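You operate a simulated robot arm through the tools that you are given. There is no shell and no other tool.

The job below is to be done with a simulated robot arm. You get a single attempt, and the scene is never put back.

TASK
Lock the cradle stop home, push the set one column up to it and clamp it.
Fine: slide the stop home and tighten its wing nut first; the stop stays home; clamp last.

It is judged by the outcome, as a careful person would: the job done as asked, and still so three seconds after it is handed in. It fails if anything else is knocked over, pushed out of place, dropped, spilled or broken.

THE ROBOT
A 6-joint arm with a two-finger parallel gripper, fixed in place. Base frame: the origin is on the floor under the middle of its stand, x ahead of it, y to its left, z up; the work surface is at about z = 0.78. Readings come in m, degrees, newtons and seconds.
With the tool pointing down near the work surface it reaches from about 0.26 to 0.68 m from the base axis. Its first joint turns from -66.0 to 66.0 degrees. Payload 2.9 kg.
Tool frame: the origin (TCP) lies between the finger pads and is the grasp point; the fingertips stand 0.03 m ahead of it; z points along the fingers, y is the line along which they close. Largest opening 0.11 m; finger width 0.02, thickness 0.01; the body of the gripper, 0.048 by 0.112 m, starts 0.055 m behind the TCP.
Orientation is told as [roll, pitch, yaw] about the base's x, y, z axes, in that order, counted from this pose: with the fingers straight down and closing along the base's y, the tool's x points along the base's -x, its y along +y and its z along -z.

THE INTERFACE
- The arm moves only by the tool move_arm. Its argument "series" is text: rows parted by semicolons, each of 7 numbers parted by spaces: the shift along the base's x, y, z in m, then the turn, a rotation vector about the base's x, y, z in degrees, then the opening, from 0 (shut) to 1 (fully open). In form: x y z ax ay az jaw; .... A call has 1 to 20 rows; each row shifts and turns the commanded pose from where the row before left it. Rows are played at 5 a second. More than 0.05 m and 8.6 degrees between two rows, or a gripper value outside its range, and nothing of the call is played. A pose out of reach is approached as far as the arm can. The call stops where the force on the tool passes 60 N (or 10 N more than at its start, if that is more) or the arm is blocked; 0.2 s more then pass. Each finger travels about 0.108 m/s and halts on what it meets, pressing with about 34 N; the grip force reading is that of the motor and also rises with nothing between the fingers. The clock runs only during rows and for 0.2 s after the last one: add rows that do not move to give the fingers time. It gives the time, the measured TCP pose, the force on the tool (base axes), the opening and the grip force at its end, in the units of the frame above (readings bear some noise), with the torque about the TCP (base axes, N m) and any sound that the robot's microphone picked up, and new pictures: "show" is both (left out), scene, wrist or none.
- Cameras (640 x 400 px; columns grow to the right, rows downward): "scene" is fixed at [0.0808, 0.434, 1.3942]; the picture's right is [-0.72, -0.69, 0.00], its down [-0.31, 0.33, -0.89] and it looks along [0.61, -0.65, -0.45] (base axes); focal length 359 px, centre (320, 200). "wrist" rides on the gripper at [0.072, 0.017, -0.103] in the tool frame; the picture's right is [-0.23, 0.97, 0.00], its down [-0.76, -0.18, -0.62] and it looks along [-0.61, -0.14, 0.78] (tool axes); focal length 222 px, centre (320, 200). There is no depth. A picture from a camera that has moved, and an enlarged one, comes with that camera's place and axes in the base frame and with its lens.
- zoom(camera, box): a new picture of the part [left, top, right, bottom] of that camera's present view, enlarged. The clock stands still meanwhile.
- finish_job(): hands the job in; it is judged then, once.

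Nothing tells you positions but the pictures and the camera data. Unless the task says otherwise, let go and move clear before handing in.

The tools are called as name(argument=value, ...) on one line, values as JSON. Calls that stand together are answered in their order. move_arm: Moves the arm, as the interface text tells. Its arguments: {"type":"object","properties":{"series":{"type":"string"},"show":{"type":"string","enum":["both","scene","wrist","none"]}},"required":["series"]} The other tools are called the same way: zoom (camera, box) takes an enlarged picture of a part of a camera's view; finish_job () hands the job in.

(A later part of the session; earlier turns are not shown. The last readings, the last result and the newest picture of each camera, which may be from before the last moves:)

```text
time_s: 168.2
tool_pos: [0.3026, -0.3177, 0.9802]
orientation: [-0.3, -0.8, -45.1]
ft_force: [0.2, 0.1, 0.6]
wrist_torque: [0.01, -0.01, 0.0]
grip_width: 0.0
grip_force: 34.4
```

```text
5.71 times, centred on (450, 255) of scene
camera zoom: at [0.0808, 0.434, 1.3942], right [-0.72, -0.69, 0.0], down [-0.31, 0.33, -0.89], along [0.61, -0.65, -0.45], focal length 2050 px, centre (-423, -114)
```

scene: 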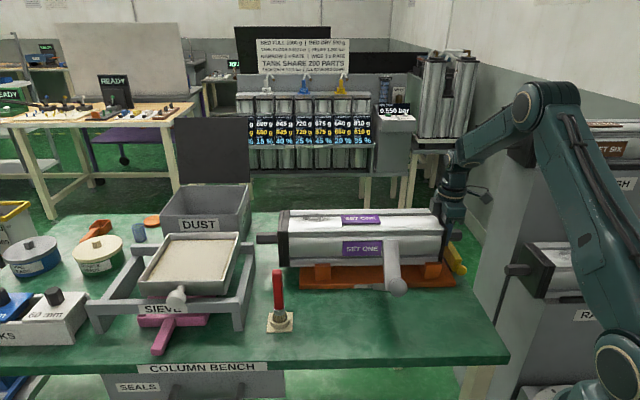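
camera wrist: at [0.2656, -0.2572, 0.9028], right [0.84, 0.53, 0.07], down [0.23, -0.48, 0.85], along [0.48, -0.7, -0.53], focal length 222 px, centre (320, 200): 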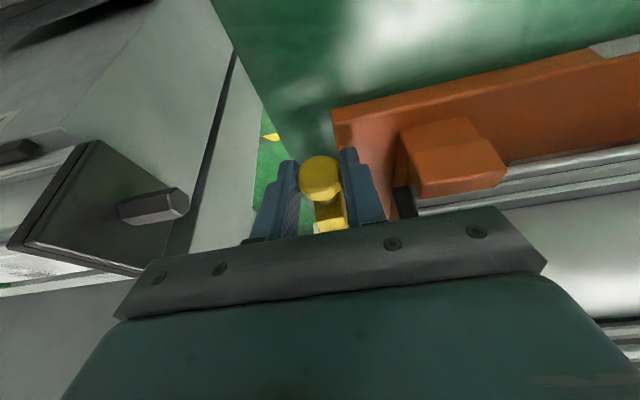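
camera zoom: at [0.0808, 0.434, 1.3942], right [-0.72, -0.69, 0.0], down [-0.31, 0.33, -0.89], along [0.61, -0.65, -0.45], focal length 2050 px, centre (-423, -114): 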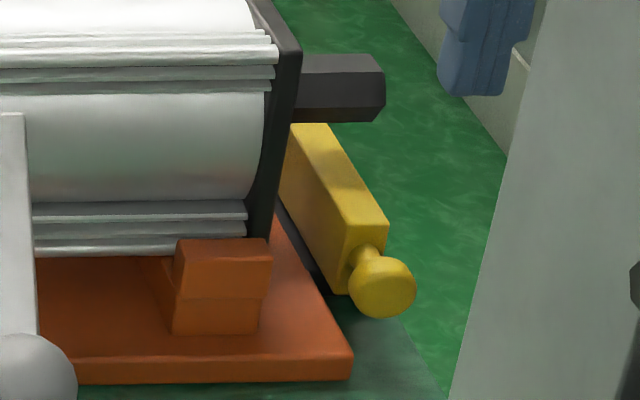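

move_arm(series="0.0088 -0.0139 -0.0015 0 0 8.18 0; 0.0088 -0.0139 -0.0015 0 0 8.18 0; 0.0088 -0.0139 -0.0015 0 0 8.18 0; 0.0088 -0.0139 -0.0015 0 0 8.18 0; 0.0088 -0.0139 -0.0015 0 0 8.18 0; 0.0088 -0.0139 -0.0015 0 0 8.18 0; 0.0088 -0.0139 -0.0015 0 0 8.18 0; 0.0088 -0.0139 -0.0015 0 0 8.18 0; 0.0088 -0.0139 -0.0015 0 0 8.18 0; 0.0088 -0.0139 -0.0015 0 0 8.18 0; 0.0088 -0.0139 -0.0015 0 0 8.18 0; 0.011 0.01 -0.005 0 0 0 0; 0 0 -0.04 0 0 0 0; 0 0 -0.04 0 0 0 0; 0 0 -0.038 0 0 0 0; 0 0 0 0 0 0 0", show="wrist")

```text
time_s: 171.6
tool_pos: [0.4116, -0.4619, 0.8389]
orientation: [-0.3, -1.1, 44.9]
ft_force: [0.0, 0.0, -0.1]
wrist_torque: [-0.01, 0.02, -0.01]
grip_width: 0.0002
grip_force: 34.1
camera wrist: at [0.3464, -0.5003, 0.9413], right [-0.53, 0.85, 0.0], down [0.66, 0.41, 0.64], along [0.54, 0.34, -0.77], focal length 222 px, centre (320, 200)
```

wrist: 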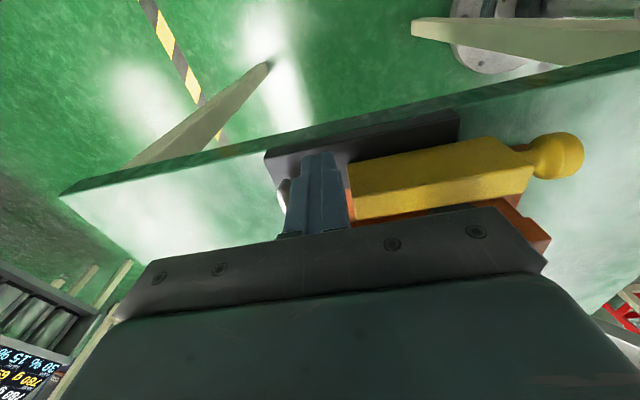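

move_arm(series="0.0159 0.0066 0 0 0 0 0; 0.0004 -0.0049 0 0 0 0 0; 0.0013 -0.0047 0 0 0 0 0; 0.0021 -0.0044 0 0 0 0 0; 0.0028 -0.004 0 0 0 0 0; 0.0034 -0.0034 0 0 0 0 0; 0.004 -0.0028 0 0 0 0 0; 0.0044 -0.0021 0 0 0 0 0; 0.0047 -0.0013 0 0 0 0 0; 0.0049 -0.0004 0 0 0 0 0; 0.0049 0.0004 0 0 0 0 0; 0.0047 0.0013 0 0 0 0 0; 0.0044 0.0021 0 0 0 0 0; 0.004 0.0028 0 0 0 0 0; 0.0034 0.0034 0 0 0 0 0; 0.0028 0.0042 0 0 0 0 0; 0.0021 0.0044 0 0 0 0 0; 0 0 0 0 0 0 0", show="wrist")

zoom(camera="wrist", box=[200, 60, 440, 240])

```text
time_s: 175.4
tool_pos: [0.4832, -0.4625, 0.8391]
orientation: [-0.2, -1.1, 44.9]
ft_force: [-0.5, 0.7, 0.4]
wrist_torque: [0.0, -0.04, 0.02]
grip_width: 0.0
grip_force: 34.0
camera wrist: at [0.4172, -0.5024, 0.9414], right [-0.53, 0.85, 0.0], down [0.66, 0.41, 0.64], along [0.54, 0.34, -0.77], focal length 222 px, centre (320, 200)
```

wrist: 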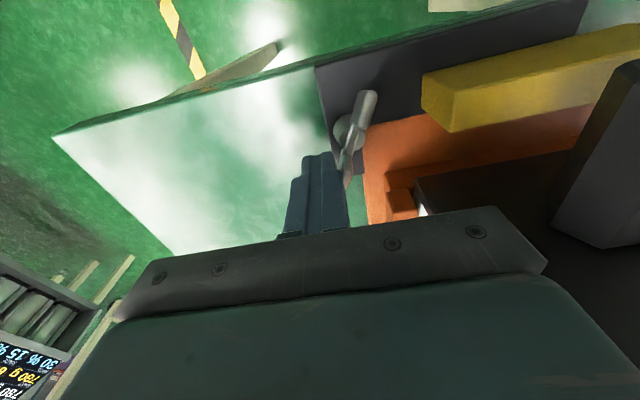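

```text
2.22 times, centred on (320, 150) of wrist
camera zoom: at [0.4172, -0.5024, 0.9414], right [-0.53, 0.85, 0.0], down [0.66, 0.41, 0.64], along [0.54, 0.34, -0.77], focal length 494 px, centre (320, 311)
```

zoom: 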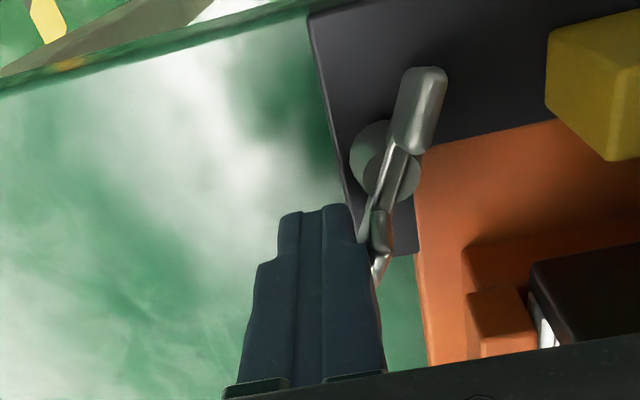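

move_arm(series="0.004 -0.002 0 0 0 0 0; 0 0 0.025 0 0 0 0; 0 0 0.025 0 0 0 0; -0.0313 0.0087 0 0 0 0 0; -0.0313 0.0088 0 0 0 0 0; 0 0 -0.025 0 0 0 0; 0 0 -0.025 0 0 0 0; 0.003 -0.0059 0 0 0 0 0; 0 -0.0048 0 0 0 0 0; 0.0009 -0.0048 0 0 0 0 0; 0.0016 -0.0046 0 0 0 0 0; 0.0025 -0.0043 0 0 0 0 0; 0.0031 -0.0037 0 0 0 0 0; 0.0037 -0.0031 0 0 0 0 0; 0.0043 -0.0025 0 0 0 0 0; 0.0046 -0.0016 0 0 0 0 0; 0.0048 -0.0009 0 0 0 0 0; 0.0048 0 0 0 0 0 0; 0 0 0 0 0 0 0", show="wrist")

zoom(camera="wrist", box=[200, 60, 440, 240])

```text
time_s: 179.4
tool_pos: [0.4557, -0.4843, 0.8385]
orientation: [-0.2, -1.0, 44.9]
ft_force: [0.1, -0.5, -0.6]
wrist_torque: [0.0, 0.01, 0.0]
grip_width: 0.0003
grip_force: 33.9
camera wrist: at [0.3917, -0.5233, 0.9412], right [-0.53, 0.85, 0.0], down [0.66, 0.41, 0.64], along [0.54, 0.34, -0.77], focal length 222 px, centre (320, 200)
```

wrist: 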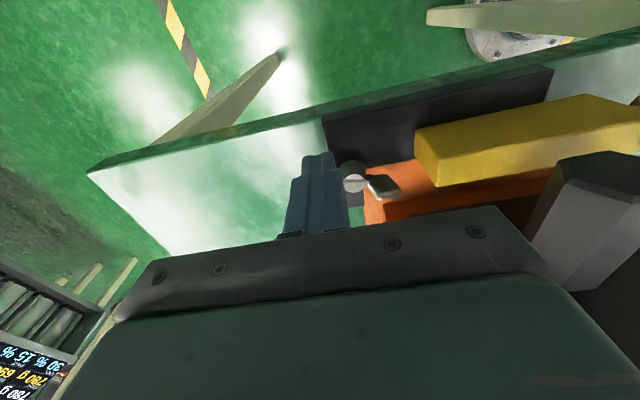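

```text
2.22 times, centred on (320, 150) of wrist
camera zoom: at [0.3917, -0.5233, 0.9412], right [-0.53, 0.85, 0.0], down [0.66, 0.41, 0.64], along [0.54, 0.34, -0.77], focal length 494 px, centre (320, 311)
```

zoom: 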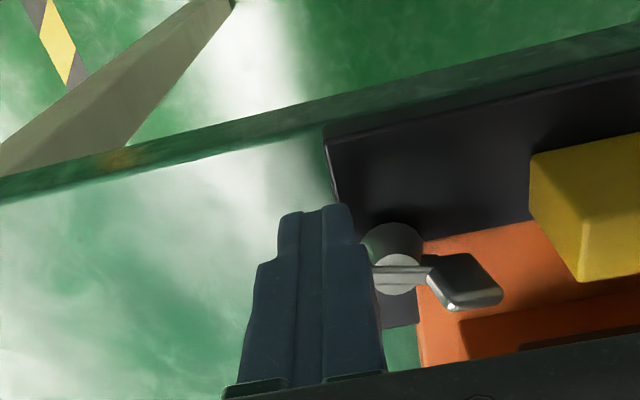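

move_arm(series="0.0048 0.0009 0 0 0 0 0; 0.0046 0.0016 0 0 0 0 0; 0.0043 0.0025 0 0 0 0 0; 0.0037 0.0031 0 0 0 0 0; 0 0 0 0 0 0 0", show="none")

move_arm(series="0.0031 0.0037 0 0 0 0 0; 0.0025 0.0043 0 0 0 0 0; 0 0 0 0 0 0 0", show="none")

move_arm(series="0.0016 0.0046 0 0 0 0 0; 0 0 0 0 0 0 0", show="wrist")

zoom(camera="wrist", box=[200, 60, 440, 240])

```text
time_s: 180.6
tool_pos: [0.4745, -0.4768, 0.8385]
orientation: [-0.2, -1.0, 44.8]
ft_force: [0.2, 0.2, 0.3]
wrist_torque: [0.01, 0.02, 0.04]
grip_width: 0.0002
grip_force: 34.1
```

```text
time_s: 181.4
tool_pos: [0.479, -0.4675, 0.8386]
orientation: [-0.3, -0.9, 44.9]
ft_force: [-0.3, -0.2, 0.5]
wrist_torque: [0.01, 0.03, 0.01]
grip_width: 0.0003
grip_force: 33.6
```

```text
time_s: 182.0
tool_pos: [0.481, -0.4627, 0.8377]
orientation: [-0.1, -1.0, 44.9]
ft_force: [0.6, 0.3, 0.4]
wrist_torque: [-0.01, -0.01, 0.01]
grip_width: 0.0002
grip_force: 34.4
camera wrist: at [0.416, -0.5023, 0.9406], right [-0.53, 0.85, 0.0], down [0.66, 0.41, 0.64], along [0.54, 0.34, -0.77], focal length 222 px, centre (320, 200)
```

wrist: 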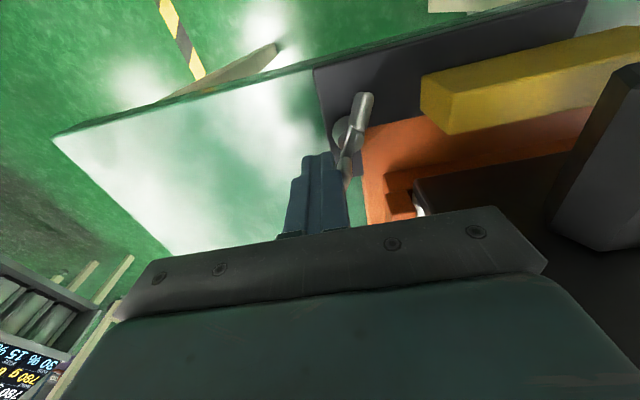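

```text
2.22 times, centred on (320, 150) of wrist
camera zoom: at [0.416, -0.5023, 0.9406], right [-0.53, 0.85, 0.0], down [0.66, 0.41, 0.64], along [0.54, 0.34, -0.77], focal length 494 px, centre (320, 311)
```

zoom: 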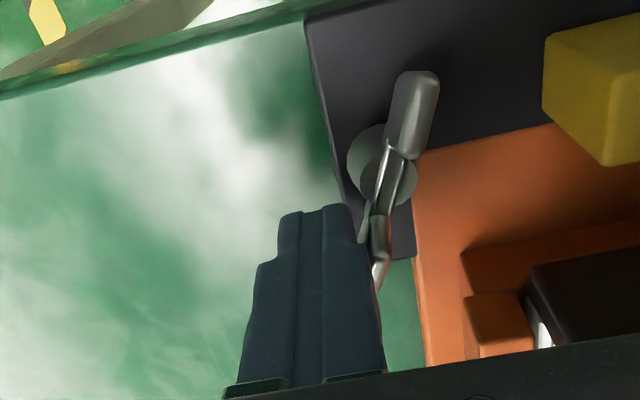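

Still free after almost a full turn counter-clockwise. I'll give it one more half-turn stroke to see whether an end exists this way.

move_arm(series="0.004 -0.002 0 0 0 0 0; 0 0 0.025 0 0 0 0; 0 0 0.025 0 0 0 0; -0.0302 0.0088 0 0 0 0 0; -0.0302 0.0088 0 0 0 0 0; 0 0 -0.025 0 0 0 0; 0 0 -0.025 0 0 0 0; 0.003 -0.0059 0 0 0 0 0; 0 -0.0048 0 0 0 0 0; 0.0009 -0.0048 0 0 0 0 0; 0.0016 -0.0046 0 0 0 0 0; 0.0025 -0.0043 0 0 0 0 0; 0.0031 -0.0037 0 0 0 0 0; 0.0037 -0.0031 0 0 0 0 0; 0.0043 -0.0025 0 0 0 0 0; 0.0046 -0.0016 0 0 0 0 0; 0.0048 -0.0009 0 0 0 0 0; 0.0048 0 0 0 0 0 0; 0 0 0 0 0 0 0", show="none")

move_arm(series="0.0048 0.0009 0 0 0 0 0; 0.0046 0.0016 0 0 0 0 0; 0.0043 0.0025 0 0 0 0 0; 0.0037 0.0031 0 0 0 0 0; 0.0031 0.0037 0 0 0 0 0; 0.0025 0.0043 0 0 0 0 0; 0 0 0 0 0 0 0", show="wrist")

zoom(camera="wrist", box=[200, 60, 440, 240])

```text
time_s: 184.7
tool_pos: [0.4301, -0.465, 0.8391]
orientation: [1.4, -1.1, 45.4]
ft_force: [-12.2, 14.5, 12.9]
wrist_torque: [0.07, -0.02, 0.13]
grip_width: 0.0
grip_force: 33.9
stopped in row 13: the force on the tool passed its limit at 66 N (the readings are from after the stop); the commanded pose is now the measured one
```

```text
time_s: 185.3
tool_pos: [0.4308, -0.4646, 0.838]
orientation: [2.5, -1.0, 44.4]
ft_force: [-13.3, 9.0, 9.6]
wrist_torque: [0.06, -0.01, 0.11]
grip_width: 0.0
grip_force: 34.1
stopped in row 3: the force on the tool passed its limit at 66 N (the readings are from after the stop); the commanded pose is now the measured one
camera wrist: at [0.3682, -0.5078, 0.9411], right [-0.52, 0.85, 0.05], down [0.68, 0.38, 0.63], along [0.52, 0.36, -0.78], focal length 222 px, centre (320, 200)
```

wrist: 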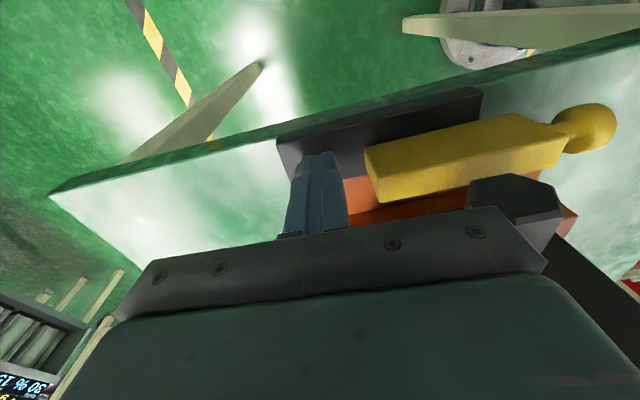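

```text
2.22 times, centred on (320, 150) of wrist
camera zoom: at [0.3682, -0.5078, 0.9411], right [-0.52, 0.85, 0.05], down [0.68, 0.38, 0.63], along [0.52, 0.36, -0.78], focal length 494 px, centre (320, 311)
```

zoom: 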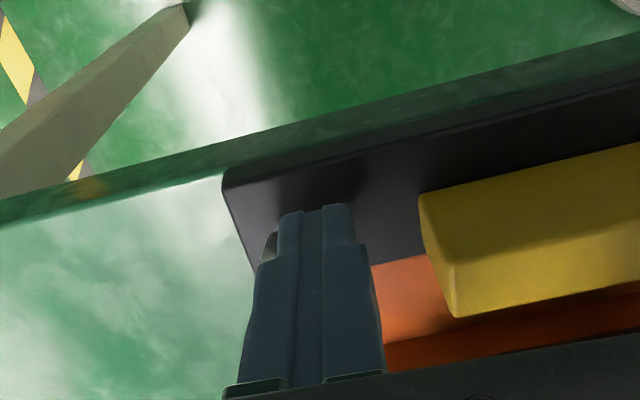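

Here is the other end: at about one full turn counter-clockwise from the first end it stops dead, at over 60 N. I'll ease off and test the stop again with the nut at this end.

move_arm(series="-0.002 0.0056 0 0 0 0 0; 0 0 0.03 0 0 0 0; 0 0 0.03 0 0 0 0; 0 0 0.045 0 0 0 0.3; 0 0 0 0 0 0 0.5", show="wrist")

zoom(camera="wrist", box=[200, 60, 440, 240])

zoom(camera="scene", box=[420, 220, 480, 290])

```text
time_s: 186.5
tool_pos: [0.4285, -0.4594, 0.9422]
orientation: [2.2, -1.0, 44.5]
ft_force: [0.5, 0.5, 0.4]
wrist_torque: [0.0, -0.01, 0.02]
grip_width: 0.0553
grip_force: 0.1
camera wrist: at [0.3675, -0.5025, 1.0442], right [-0.52, 0.85, 0.04], down [0.68, 0.38, 0.63], along [0.52, 0.36, -0.78], focal length 222 px, centre (320, 200)
```

wrist: 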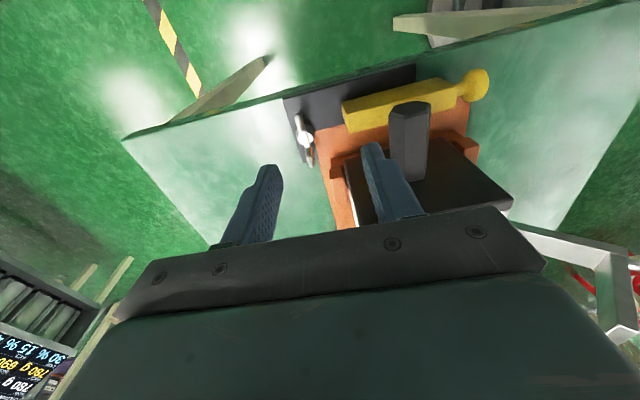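

```text
2.22 times, centred on (320, 150) of wrist
camera zoom: at [0.3675, -0.5025, 1.0442], right [-0.52, 0.85, 0.04], down [0.68, 0.38, 0.63], along [0.52, 0.36, -0.78], focal length 494 px, centre (320, 311)
```

zoom: 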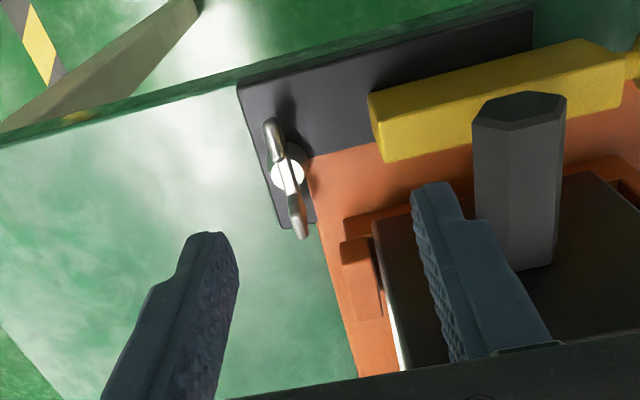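

```text
5.71 times, centred on (450, 255) of scene
camera zoom: at [0.0808, 0.4341, 1.3942], right [-0.72, -0.69, 0.0], down [-0.31, 0.33, -0.89], along [0.61, -0.65, -0.45], focal length 2050 px, centre (-423, -114)
```

zoom: 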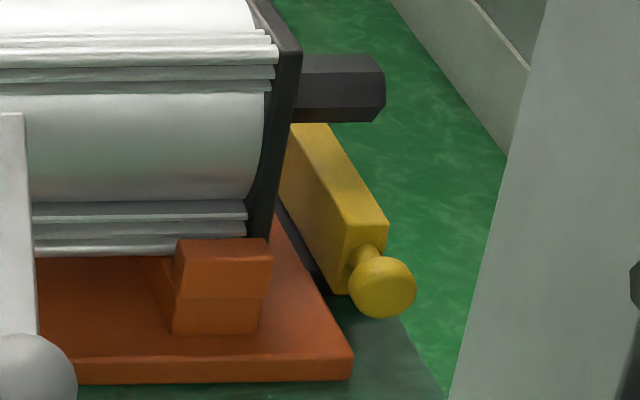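

The nut's travel is exactly one full turn, with the wings aligned to the cradle at both ends. Now the tug test with it at the counter-clockwise end.

move_arm(series="-0.012 0.0122 0.004 -1.5 1.5 -8.1 0.5; -0.012 0.0122 0.004 0 0 -8.1 0.5; -0.012 0.0122 0.004 0 0 -8.1 0.5; -0.012 0.0122 0.004 0 0 -8.1 0.5; -0.012 0.0122 0.004 0 0 -8.1 0.5; -0.012 0.0122 0.004 0 0 -8.1 0.5; -0.012 0.0122 0.004 0 0 -8.1 0.5; -0.012 0.0122 0.004 0 0 -8.1 0.5; -0.012 0.0122 0.004 0 0 -8.1 0.5; -0.012 0.0122 0.004 0 0 -8.1 0.5; -0.012 0.0122 0 0 0 -8.3 0.5; 0 0 -0.01 -4.5 -4.5 0 0.5; 0 0 -0.01 -4.5 -4.5 0 0.5; 0 0 -0.01 -4.4 -4.4 0 0.5; 0 0 0 0 0 0 0.5", show="none")

```text
time_s: 189.7
tool_pos: [0.2975, -0.3253, 0.9533]
orientation: [2.2, -17.8, -44.7]
ft_force: [-0.4, 0.7, 0.2]
wrist_torque: [-0.02, -0.01, 0.0]
grip_width: 0.0551
grip_force: 0.1
```

move_arm(series="0.0068 -0.0055 -0.0305 -3.09 -0.17 -0.75 0.5; 0.0068 -0.0055 -0.0305 0 0 0 0.5; 0.0068 -0.0055 -0.0305 0 0 0 0.5; 0.0068 -0.0055 -0.0305 0 0 0 0.5; 0 0 0 0 0 0 0.5; 0 0 0 0 0 0 0.3; 0 0 0 0 0 0 0.1; 0 0 0 0 0 0 0.1; 0 0 0 0 0 0 0.1", show="wrist")

```text
time_s: 191.7
tool_pos: [0.3258, -0.3482, 0.8299]
orientation: [-0.1, -20.1, -44.9]
ft_force: [2.5, -3.6, -7.6]
wrist_torque: [-0.3, -0.22, -0.05]
grip_width: 0.0276
grip_force: 45.3
camera wrist: at [0.2633, -0.2625, 0.902], right [0.84, 0.54, 0.08], down [0.23, -0.48, 0.85], along [0.49, -0.69, -0.53], focal length 222 px, centre (320, 200)
```

wrist: 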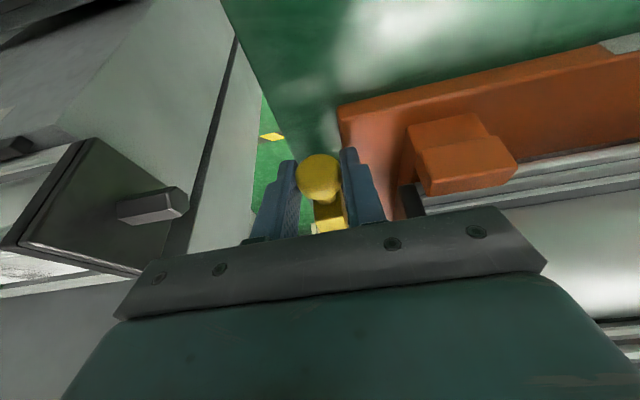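

move_arm(series="-0.0011 -0.0011 0 0 0 0 0.1; 0 0 0 0 0 0 0.1", show="none")

move_arm(series="-0.0011 -0.0011 0 0 0 0 0.1; 0 0 0 0 0 0 0.1", show="none")

move_arm(series="-0.0011 -0.0011 0 0 0 0 0.1; 0 0 0 0 0 0 0.1", show="none")

```text
time_s: 192.3
tool_pos: [0.3244, -0.3493, 0.83]
orientation: [-0.1, -20.1, -44.9]
ft_force: [7.3, -4.5, -14.0]
wrist_torque: [-0.16, -0.23, 0.11]
grip_width: 0.0274
grip_force: 45.7
```

```text
time_s: 192.9
tool_pos: [0.3229, -0.3505, 0.8295]
orientation: [-0.2, -20.1, -44.8]
ft_force: [9.1, -7.9, -22.7]
wrist_torque: [-0.35, -0.34, 0.03]
grip_width: 0.0273
grip_force: 44.8
```

```text
time_s: 193.5
tool_pos: [0.3211, -0.3513, 0.8296]
orientation: [-0.1, -20.0, -44.7]
ft_force: [8.5, -7.0, -22.7]
wrist_torque: [-0.18, -0.21, 0.06]
grip_width: 0.0273
grip_force: 45.1
```

With the nut at this end the stop is just as free (about 1 N). Before concluding anything about the nut, I'll find the stop's outward limit too, in case "home" lies that way.

move_arm(series="-0.0014 -0.0014 0 0 0 0 0.1; -0.0014 -0.0014 0 0 0 0 0.1; 0 0 0 0 0 0 0.1", show="none")

move_arm(series="-0.0014 -0.0014 0 0 0 0 0.1; -0.0014 -0.0014 0 0 0 0 0.1; 0 0 0 0 0 0 0.1", show="none")

move_arm(series="-0.0014 -0.0014 0 0 0 0 0.1; -0.0014 -0.0014 0 0 0 0 0.1; 0 0 0 0 0 0 0.1", show="wrist")

```text
time_s: 194.3
tool_pos: [0.3188, -0.3538, 0.8299]
orientation: [-0.1, -20.1, -44.8]
ft_force: [10.8, -5.4, -16.8]
wrist_torque: [0.5, 0.41, 0.0]
grip_width: 0.0273
grip_force: 45.5
```

```text
time_s: 195.1
tool_pos: [0.3192, -0.3537, 0.8299]
orientation: [0.5, -20.0, -44.6]
ft_force: [24.7, 13.0, -21.7]
wrist_torque: [-0.32, -0.3, 0.25]
grip_width: 0.0274
grip_force: 44.8
```

```text
time_s: 195.9
tool_pos: [0.3184, -0.3541, 0.8302]
orientation: [0.6, -20.1, -44.3]
ft_force: [34.5, 20.4, -22.2]
wrist_torque: [0.72, 0.29, 0.12]
grip_width: 0.0272
grip_force: 45.1
camera wrist: at [0.2552, -0.2702, 0.9027], right [0.83, 0.55, 0.09], down [0.23, -0.48, 0.84], along [0.51, -0.68, -0.53], focal length 222 px, centre (320, 200)
```

wrist: 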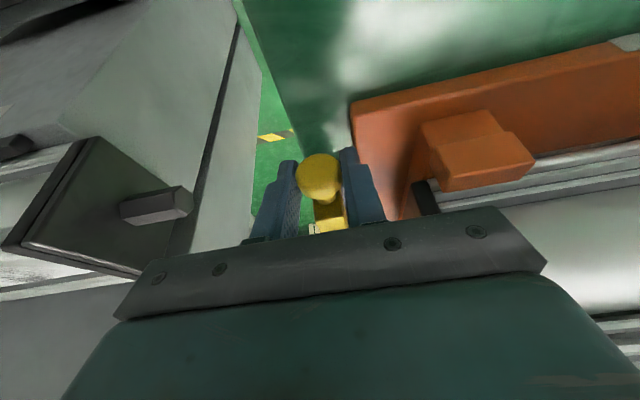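

That settles it: the stop travels exactly 12 mm, it started at the outer limit, and home is the inner limit as I assumed. But my last test was unfair, since closing the gripper had already dragged the stop off home. I'll slide it home again with the nut at this end, and tug it from there.

move_arm(series="0.0028 0.0028 0 0 0 0 0.1; 0.0028 0.0028 0 0 0 0 0.1; 0.0028 0.0028 0 0 0 0 0.1; 0.0028 0.0028 0 0 0 0 0.1; 0.002 0.002 0 0 0 0 0.1; 0.0015 0.0015 0 0 0 0 0.1; 0 0 0 0 0 0 0.1", show="none")

```text
time_s: 197.5
tool_pos: [0.3267, -0.346, 0.8311]
orientation: [-0.1, -20.2, -44.9]
ft_force: [-5.8, -5.7, -1.2]
wrist_torque: [0.51, 0.61, -0.07]
grip_width: 0.0271
grip_force: 45.2
```

move_arm(series="0.0011 0.0011 0 0 0 0 0.1; 0.0011 0.0011 0 0 0 0 0.1; 0 0 0 0 0 0 0.1", show="none")

move_arm(series="-0.0011 -0.0011 0 0 0 0 0.1; -0.0011 -0.0011 0 0 0 0 0.1; 0 0 0 0 0 0 0.1", show="none")

move_arm(series="-0.0008 -0.0008 0 0 0 0 0.1; 0 0 0 0 0 0 0.1", show="none")

move_arm(series="-0.0008 -0.0008 0 0 0 0 0.1; 0 0 0 0 0 0 0.1", show="none")

move_arm(series="-0.0008 -0.0008 0 0 0 0 0.1; 0 0 0 0 0 0 0.1", show="none")

```text
time_s: 198.3
tool_pos: [0.3278, -0.3435, 0.8314]
orientation: [-0.6, -20.2, -45.0]
ft_force: [-17.9, -21.2, -7.3]
wrist_torque: [-0.13, 0.05, -0.25]
grip_width: 0.0273
grip_force: 45.1
```

```text
time_s: 199.1
tool_pos: [0.3271, -0.3447, 0.8295]
orientation: [-0.3, -20.2, -44.6]
ft_force: [-10.6, -11.1, 6.5]
wrist_torque: [0.17, 0.68, 0.01]
grip_width: 0.0273
grip_force: 45.1
```

```text
time_s: 199.7
tool_pos: [0.3272, -0.3448, 0.8298]
orientation: [-0.1, -20.3, -44.7]
ft_force: [-5.2, -5.5, 17.6]
wrist_torque: [0.44, 0.67, 0.06]
grip_width: 0.0276
grip_force: 44.9
```

```text
time_s: 200.3
tool_pos: [0.3265, -0.3453, 0.8295]
orientation: [0.1, -20.1, -44.7]
ft_force: [-3.7, 5.7, 21.7]
wrist_torque: [-0.48, -0.65, 0.1]
grip_width: 0.0272
grip_force: 44.9
```

```text
time_s: 200.9
tool_pos: [0.3252, -0.3473, 0.8303]
orientation: [0.0, -20.3, -44.7]
ft_force: [2.1, -0.1, 16.6]
wrist_torque: [-0.05, -0.18, 0.13]
grip_width: 0.0272
grip_force: 44.8
```

The result is the same at both ends: whatever the nut does, the stop itself slides with about 1 N, so in practice nothing physically holds it. The sensible outcome is the nut fully tight clockwise, the stop at home and the column seated against it, so I'll finish in a way that guarantees all three. First, the stop home again.

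move_arm(series="0.0011 0.0011 0 0 0 0 0.1; 0.0011 0.0011 0 0 0 0 0.1; 0.0011 0.0011 0 0 0 0 0.1; 0.0011 0.0011 0 0 0 0 0.1; 0 0 0 0 0 0 0.1; 0 0 0 0 0 0 0.3; 0 0 0 0 0 0 0.5; 0 0 0 0 0 0 0.5; -0.007 0.007 0.022 0 0 0 0.5; -0.009 0.009 0.03 0 0 0 0.5; -0.009 0.009 0.035 0 0 0 0.5; 0 0 0.02 4.74 4.74 0 0.4; 0 0 0.02 4.74 4.74 0 0.2; 0 0 0.02 4.0 4.0 0 0; 0 0 0 0 0 0 0", show="none")

zoom(camera="scene", box=[420, 220, 480, 290])

```text
time_s: 204.1
tool_pos: [0.3056, -0.317, 0.9757]
orientation: [-0.1, -1.1, -44.8]
ft_force: [-0.2, -0.3, -0.1]
wrist_torque: [0.02, 0.03, -0.02]
grip_width: 0.0
grip_force: 34.5
```

```text
5.71 times, centred on (450, 255) of scene
camera zoom: at [0.0808, 0.434, 1.3942], right [-0.72, -0.69, 0.0], down [-0.31, 0.33, -0.89], along [0.61, -0.65, -0.45], focal length 2050 px, centre (-423, -114)
```

zoom: 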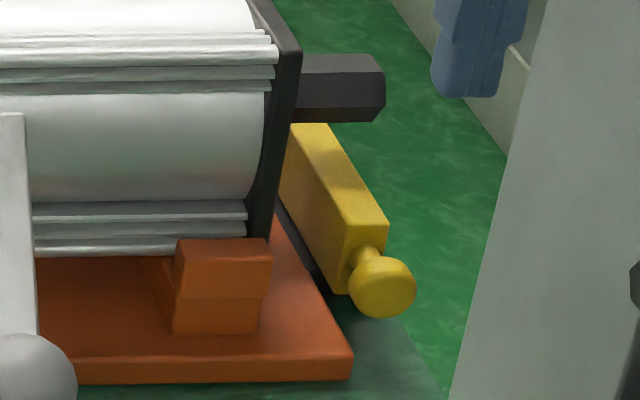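

move_arm(series="0.0092 -0.0152 -0.0015 0 0 8.15 0; 0.0092 -0.0152 -0.0015 0 0 8.15 0; 0.0092 -0.0152 -0.0015 0 0 8.15 0; 0.0092 -0.0152 -0.0015 0 0 8.15 0; 0.0092 -0.0152 -0.0015 0 0 8.15 0; 0.0092 -0.0152 -0.0015 0 0 8.15 0; 0.0092 -0.0152 -0.0015 0 0 8.15 0; 0.0092 -0.0152 -0.0015 0 0 8.15 0; 0.0092 -0.0152 -0.0015 0 0 8.15 0; 0.0092 -0.0152 -0.0015 0 0 8.15 0; 0.0092 -0.0152 -0.0015 0 0 8.15 0; 0 0 -0.036 0 0 0 0; 0 0 -0.036 0 0 0 0; 0.025 -0.002 0 0 0 0 0; 0.0237 -0.0023 0 0 0 0 0; 0 0 -0.023 0 0 0 0; 0 0 -0.023 0 0 0 0; 0 0 0 0 0 0 0", show="wrist")

zoom(camera="wrist", box=[200, 60, 440, 240])

```text
time_s: 207.9
tool_pos: [0.4533, -0.4877, 0.8446]
orientation: [-0.1, -0.9, 44.9]
ft_force: [0.5, 0.2, 0.9]
wrist_torque: [-0.01, 0.02, 0.0]
grip_width: 0.0
grip_force: 33.8
camera wrist: at [0.389, -0.5285, 0.946], right [-0.53, 0.85, 0.0], down [0.66, 0.4, 0.64], along [0.54, 0.34, -0.77], focal length 222 px, centre (320, 200)
```

wrist: 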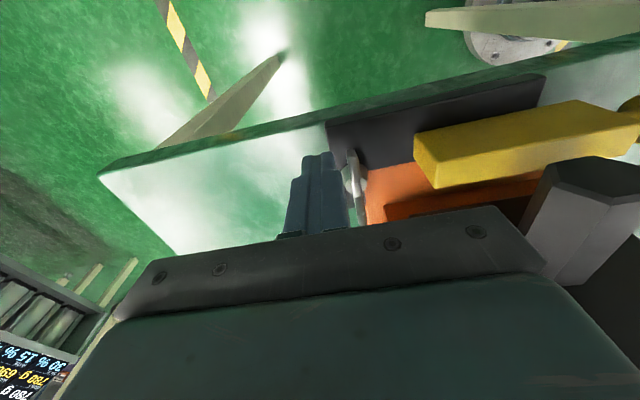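

```text
2.22 times, centred on (320, 150) of wrist
camera zoom: at [0.389, -0.5285, 0.946], right [-0.53, 0.85, 0.0], down [0.66, 0.4, 0.64], along [0.54, 0.34, -0.77], focal length 494 px, centre (320, 311)
```

zoom: 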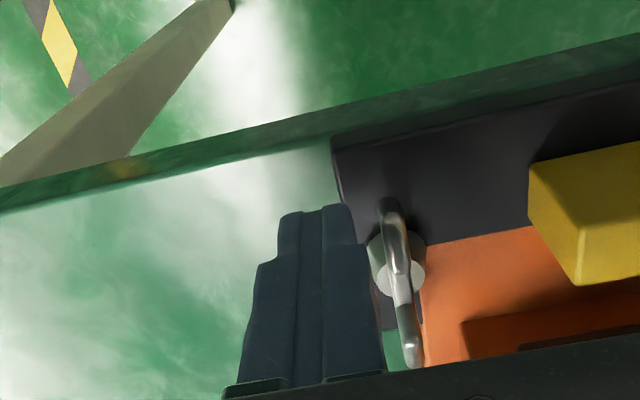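

move_arm(series="-0.005 0.0054 -0.005 0 0 0 0; -0.0046 0.0016 0 0 0 0 0; -0.0043 0.0025 0 0 0 0 0; -0.0037 0.0031 0 0 0 0 0; -0.0031 0.0037 0 0 0 0 0; -0.0025 0.0043 0 0 0 0 0; -0.0016 0.0046 0 0 0 0 0; -0.0009 0.0048 0 0 0 0 0; 0 0.0048 0 0 0 0 0; -0.002 -0.002 0.005 0 0 0 0; 0 0 0.03 0 0 0 0; 0 0 0.025 0 0 0 0; 0.031 -0.004 0 0 0 0 0; 0.0315 -0.004 0 0 0 0 0; 0 0 -0.03 0 0 0 0; 0 0 -0.03 0 0 0 0; 0 0 0 0 0 0 0", show="wrist")

zoom(camera="wrist", box=[200, 60, 440, 240])

```text
time_s: 211.5
tool_pos: [0.4896, -0.4647, 0.8369]
orientation: [0.1, -1.1, 44.8]
ft_force: [-0.2, 0.3, 0.1]
wrist_torque: [-0.01, -0.03, 0.04]
grip_width: 0.0
grip_force: 33.3
camera wrist: at [0.4235, -0.5039, 0.9384], right [-0.53, 0.85, 0.0], down [0.66, 0.4, 0.64], along [0.54, 0.34, -0.77], focal length 222 px, centre (320, 200)
```

wrist: 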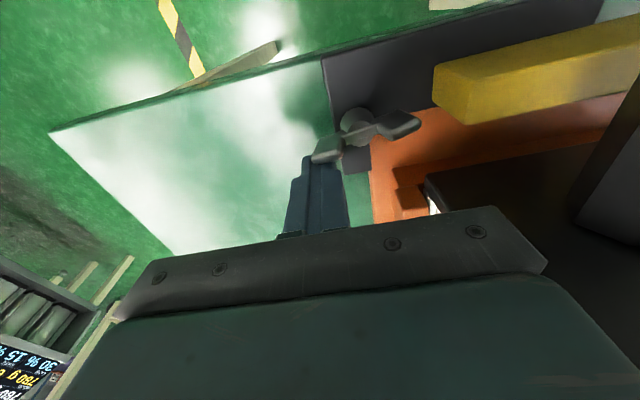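

```text
2.22 times, centred on (320, 150) of wrist
camera zoom: at [0.4235, -0.5039, 0.9384], right [-0.53, 0.85, 0.0], down [0.66, 0.4, 0.64], along [0.54, 0.34, -0.77], focal length 494 px, centre (320, 311)
```

zoom: 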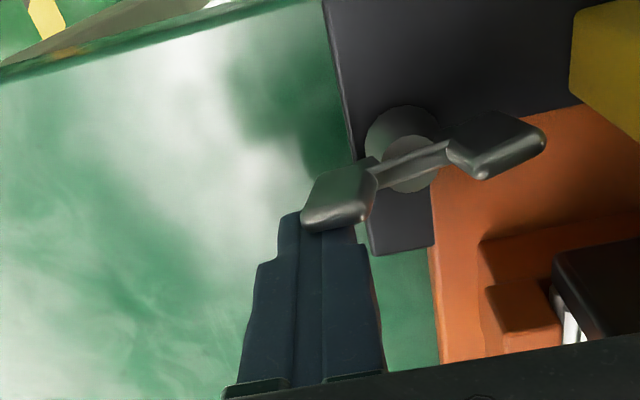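

move_arm(series="-0.0078 -0.0022 0.002 0 0 0 0; -0.0034 -0.0045 0 0 0 0 0; -0.0031 -0.0037 0 0 0 0 0; -0.0037 -0.0031 0 0 0 0 0; -0.0043 -0.0025 0 0 0 0 0; -0.0046 -0.0016 0 0 0 0 0; -0.0048 -0.0009 0 0 0 0 0; -0.0048 0 0 0 0 0 0; -0.0048 0.0009 0 0 0 0 0; -0.0046 0.0016 0 0 0 0 0; -0.0043 0.0025 0 0 0 0 0; -0.0037 0.0031 0 0 0 0 0; -0.0031 0.0037 0 0 0 0 0; -0.0025 0.0043 0 0 0 0 0; -0.0016 0.0046 0 0 0 0 0; -0.0009 0.0048 0 0 0 0 0; 0 0.0048 0 0 0 0 0; 0 0 0 0 0 0 0", show="wrist")

zoom(camera="wrist", box=[200, 60, 440, 240])

```text
time_s: 215.3
tool_pos: [0.4264, -0.4528, 0.8401]
orientation: [-0.1, -0.9, 44.8]
ft_force: [-1.5, -0.7, -0.1]
wrist_torque: [-0.02, 0.01, -0.02]
grip_width: 0.0
grip_force: 34.3
camera wrist: at [0.3618, -0.4926, 0.9424], right [-0.53, 0.85, 0.0], down [0.66, 0.4, 0.64], along [0.54, 0.34, -0.77], focal length 222 px, centre (320, 200)
```

wrist: 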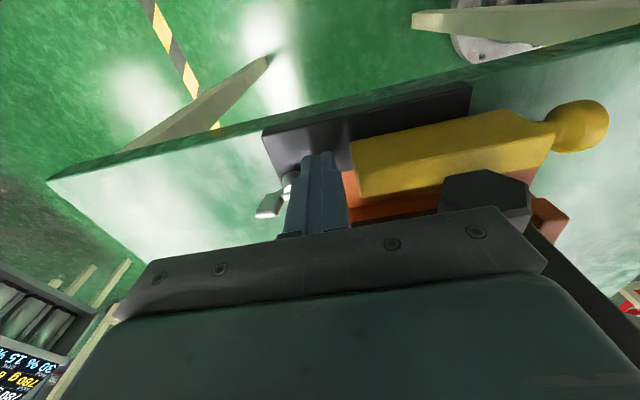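

```text
2.22 times, centred on (320, 150) of wrist
camera zoom: at [0.3618, -0.4926, 0.9424], right [-0.53, 0.85, 0.0], down [0.66, 0.4, 0.64], along [0.54, 0.34, -0.77], focal length 494 px, centre (320, 311)
```

zoom: 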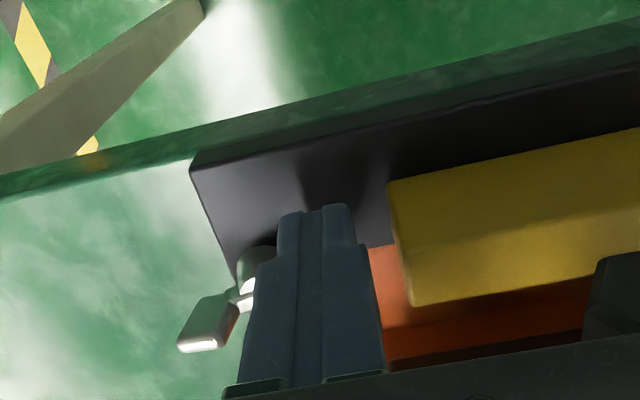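

move_arm(series="-0.003 -0.003 0 0 0 0 0; 0 0 0.03 0 0 0 0; 0 0 0.025 0 0 0 0; 0.032 -0.0005 0 0 0 0 0; 0.0325 -0.0005 0 0 0 0 0; 0 0 -0.03 0 0 0 0; 0 0 -0.025 0 0 0 0; -0.0054 -0.0043 0 0 0 0 0; -0.0013 -0.0047 0 0 0 0 0; -0.0021 -0.0044 0 0 0 0 0; -0.0028 -0.004 0 0 0 0 0; -0.0034 -0.0034 0 0 0 0 0; -0.004 -0.0028 0 0 0 0 0; -0.0044 -0.0021 0 0 0 0 0; -0.0047 -0.0013 0 0 0 0 0; -0.0049 -0.0014 0 0 0 0 0; -0.0035 0.0002 0 0 0 0 0; 0 0 0 0 0 0 0", show="wrist")

zoom(camera="wrist", box=[200, 60, 440, 240])

```text
time_s: 219.1
tool_pos: [0.452, -0.485, 0.8416]
orientation: [-0.1, -1.0, 44.8]
ft_force: [0.4, -0.5, 1.4]
wrist_torque: [0.0, 0.01, -0.02]
grip_width: 0.0
grip_force: 34.1
camera wrist: at [0.3877, -0.5249, 0.9424], right [-0.53, 0.85, 0.0], down [0.66, 0.4, 0.64], along [0.54, 0.34, -0.77], focal length 222 px, centre (320, 200)
```

wrist: 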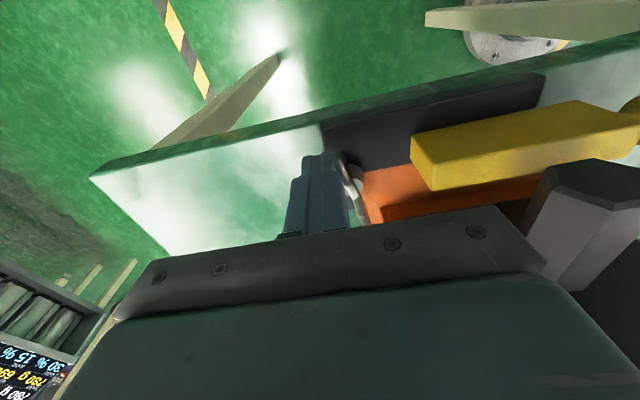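

```text
2.22 times, centred on (320, 150) of wrist
camera zoom: at [0.3877, -0.5249, 0.9424], right [-0.53, 0.85, 0.0], down [0.66, 0.4, 0.64], along [0.54, 0.34, -0.77], focal length 494 px, centre (320, 311)
```

zoom: 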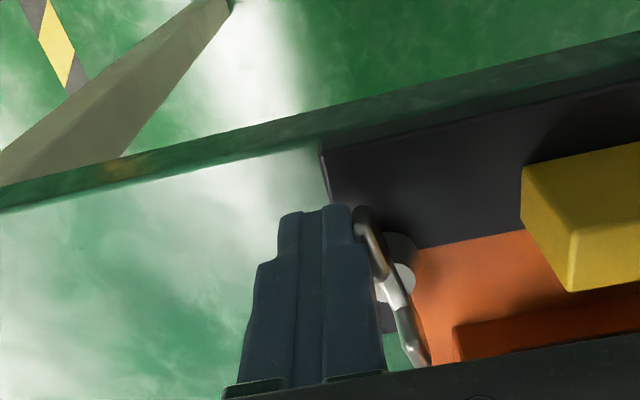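

move_arm(series="-0.0025 0.0006 0 0 0 0 0; -0.0015 0.0015 0 0 0 0 0; -0.0015 0.0015 0 0 0 0 0; 0 0 0 0 0 0 0", show="none")

move_arm(series="-0.0015 0.0015 0 0 0 0 0; -0.0015 0.0015 0 0 0 0 0; 0 0 0 0 0 0 0", show="none")

move_arm(series="-0.0012 0.0012 0 0 0 0 0; 0 0 0 0 0 0 0", show="none")

```text
time_s: 220.1
tool_pos: [0.4478, -0.4826, 0.8404]
orientation: [-0.3, -1.0, 44.8]
ft_force: [8.7, -12.5, -4.7]
wrist_torque: [-0.14, -0.09, -0.11]
grip_width: 0.0
grip_force: 33.9
```

```text
time_s: 220.9
tool_pos: [0.4473, -0.4812, 0.8406]
orientation: [-1.0, -1.0, 44.9]
ft_force: [26.6, -33.2, -12.8]
wrist_torque: [-0.52, -0.29, -0.33]
grip_width: 0.0
grip_force: 34.5
```

```text
time_s: 221.5
tool_pos: [0.4463, -0.4828, 0.8404]
orientation: [-1.5, -0.9, 44.9]
ft_force: [33.2, -39.5, -16.2]
wrist_torque: [-0.64, -0.37, -0.43]
grip_width: 0.0001
grip_force: 34.4
```

The nut is hard against its clockwise seat again (52 N at the wing), with the stop home. I'll ease off and go back above the spigot to bring the column up.

move_arm(series="0.003 -0.003 0 0 0 0 0; 0.003 -0.003 0 0 0 0 0; 0 0 0.03 0 0 0 0; 0 0 0.035 0 0 0 0; -0.012 0.018 0.038 0 0 0 0.3; -0.018 0.025 0 0 0 0 0.5; -0.018 0.025 0 0 0 0 0.5; -0.014 0.022 0 0 0 0 0.5; 0 0 0 0 0 0 0.5")

zoom(camera="wrist", box=[180, 40, 460, 240])

zoom(camera="scene", box=[240, 190, 500, 350])

```text
time_s: 223.5
tool_pos: [0.3862, -0.3948, 0.9416]
orientation: [0.0, -1.0, 44.9]
ft_force: [0.9, 0.9, 0.3]
wrist_torque: [-0.02, -0.01, 0.01]
grip_width: 0.0548
grip_force: 0.0
camera wrist: at [0.3219, -0.4335, 1.0435], right [-0.53, 0.85, 0.0], down [0.66, 0.4, 0.64], along [0.54, 0.34, -0.77], focal length 222 px, centre (320, 200)
```

scene: 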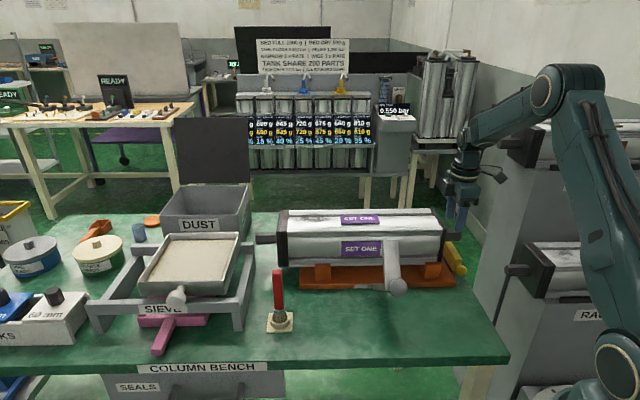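
wrist: 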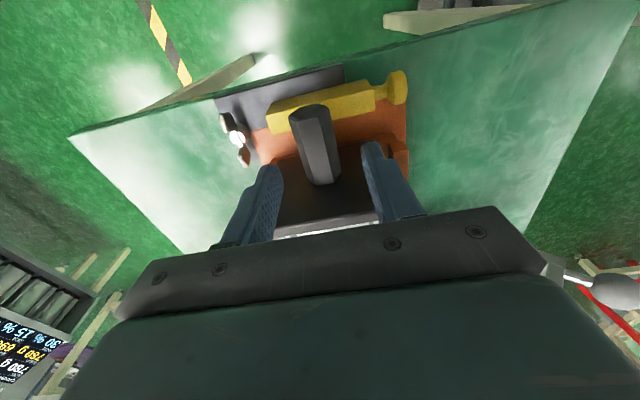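

```text
2.00 times, centred on (320, 140) of wrist
camera zoom: at [0.3219, -0.4335, 1.0435], right [-0.53, 0.85, 0.0], down [0.66, 0.4, 0.64], along [0.54, 0.34, -0.77], focal length 444 px, centre (320, 320)
```

zoom: 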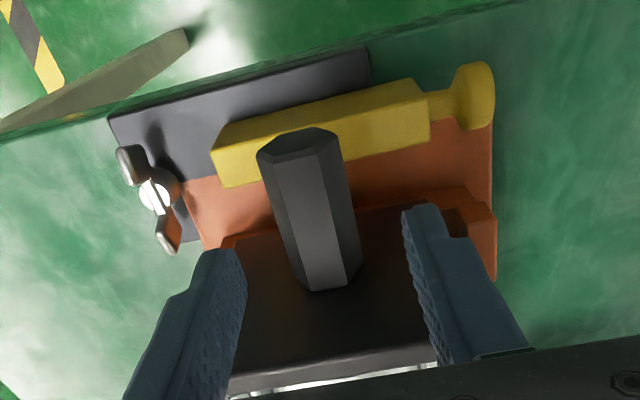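

```text
2.46 times, centred on (370, 270) of scene
camera zoom: at [0.0808, 0.4341, 1.3942], right [-0.72, -0.69, 0.0], down [-0.31, 0.33, -0.89], along [0.61, -0.65, -0.45], focal length 883 px, centre (197, 28)
```

zoom: 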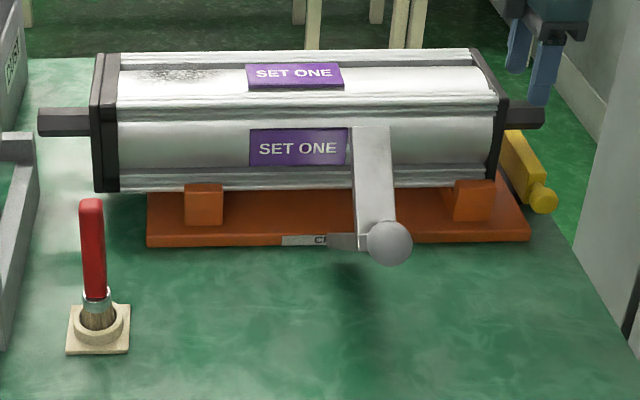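

move_arm(series="0 0 -0.03 0 0 0 0.5; 0 0 -0.025 0 0 0 0.5; 0 0 0 0 0 0 0.5; 0 0 0 0 0 0 0.3; 0 0 0 0 0 0 0.1; 0 0 0 0 0 0 0.1; 0 0 0 0 0 0 0.1", show="none")

move_arm(series="-0.0035 -0.0035 0 0 0 0 0.1; -0.0035 -0.0035 0 0 0 0 0.1; -0.0035 -0.0035 0 0 0 0 0.1; -0.0035 -0.0035 0 0 0 0 0.1; -0.0035 -0.0035 0 0 0 0 0.1; -0.0035 -0.0035 0 0 0 0 0.1; 0 0 0 0 0 0 0.1", show="scene")

zoom(camera="scene", box=[240, 190, 500, 350])

```text
time_s: 225.1
tool_pos: [0.3873, -0.3947, 0.8872]
orientation: [-0.1, -1.0, 44.8]
ft_force: [2.1, -1.8, -0.4]
wrist_torque: [-0.27, 0.0, -0.16]
grip_width: 0.0275
grip_force: 33.8
```

```text
time_s: 226.7
tool_pos: [0.3664, -0.4141, 0.8886]
orientation: [0.0, -1.0, 44.7]
ft_force: [2.8, 3.0, 0.2]
wrist_torque: [0.21, -0.11, 0.13]
grip_width: 0.0276
grip_force: 33.7
```

scene: 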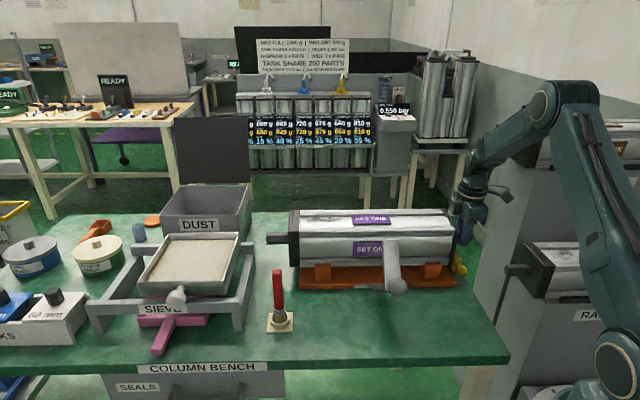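

```text
2.46 times, centred on (370, 270) of scene
camera zoom: at [0.081, 0.434, 1.3942], right [-0.72, -0.69, 0.0], down [-0.31, 0.33, -0.89], along [0.61, -0.65, -0.45], focal length 883 px, centre (197, 28)
```

zoom: 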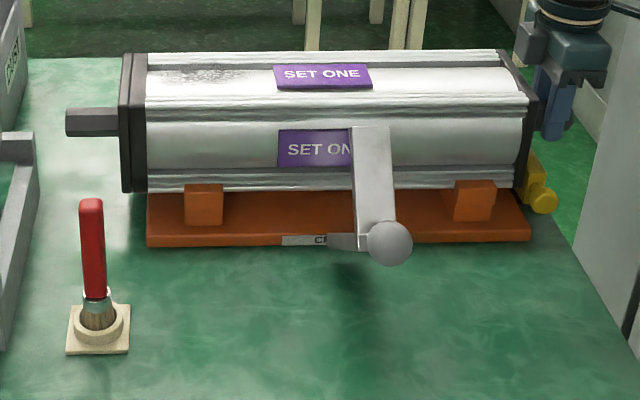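

move_arm(series="-0.0014 -0.0014 0 0 0 0 0.1; -0.0014 -0.0014 0 0 0 0 0.1; 0 0 0 0 0 0 0.1", show="none")

zoom(camera="scene", box=[420, 220, 480, 290])

zoom(camera="wrist", box=[360, 120, 440, 220])

```text
time_s: 227.5
tool_pos: [0.3639, -0.4179, 0.8872]
orientation: [-0.1, -1.1, 45.0]
ft_force: [3.8, 4.3, 0.4]
wrist_torque: [0.45, -0.16, -0.1]
grip_width: 0.0274
grip_force: 34.4
```

```text
5.71 times, centred on (450, 255) of scene
camera zoom: at [0.081, 0.4341, 1.3941], right [-0.72, -0.69, 0.0], down [-0.31, 0.33, -0.89], along [0.61, -0.65, -0.45], focal length 2050 px, centre (-423, -114)
```

zoom: 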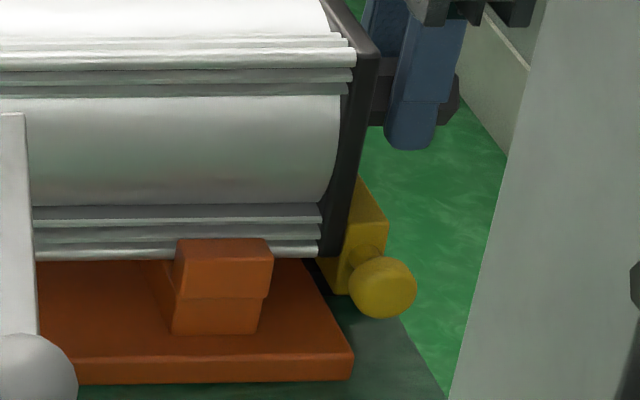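

```text
4.00 times, centred on (400, 170) of wrist
camera zoom: at [0.2985, -0.4568, 0.9899], right [-0.53, 0.85, 0.0], down [0.66, 0.4, 0.64], along [0.54, 0.34, -0.77], focal length 888 px, centre (0, 320)
```

zoom: 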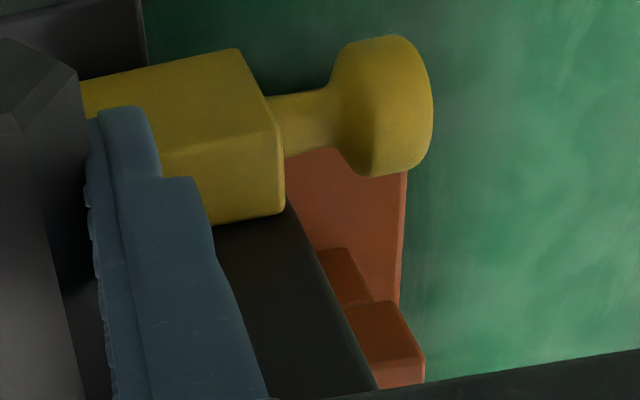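

move_arm(series="-0.0012 -0.0012 0 0 0 0 0.1; -0.0012 -0.0012 0 0 0 0 0.1; 0 0 0 0 0 0 0.1", show="none")

zoom(camera="wrist", box=[360, 120, 440, 220])

zoom(camera="scene", box=[430, 235, 470, 285])

```text
time_s: 228.3
tool_pos: [0.3616, -0.4186, 0.8886]
orientation: [-0.1, -1.0, 44.9]
ft_force: [5.5, 3.1, -0.1]
wrist_torque: [0.31, -0.22, -0.18]
grip_width: 0.0277
grip_force: 33.8
```

```text
4.00 times, centred on (400, 170) of wrist
camera zoom: at [0.2955, -0.459, 0.9899], right [-0.53, 0.85, 0.0], down [0.66, 0.4, 0.64], along [0.54, 0.34, -0.77], focal length 888 px, centre (0, 320)
```

zoom: 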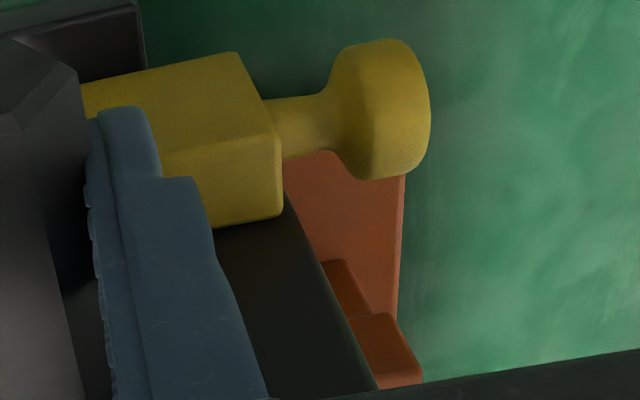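

```text
8.00 times, centred on (450, 260) of scene
camera zoom: at [0.081, 0.4341, 1.3941], right [-0.72, -0.69, 0.0], down [-0.31, 0.33, -0.89], along [0.61, -0.65, -0.45], focal length 2871 px, centre (-720, -280)
```

zoom: 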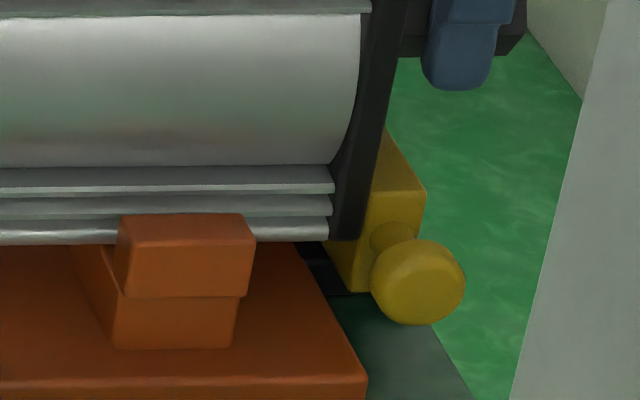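

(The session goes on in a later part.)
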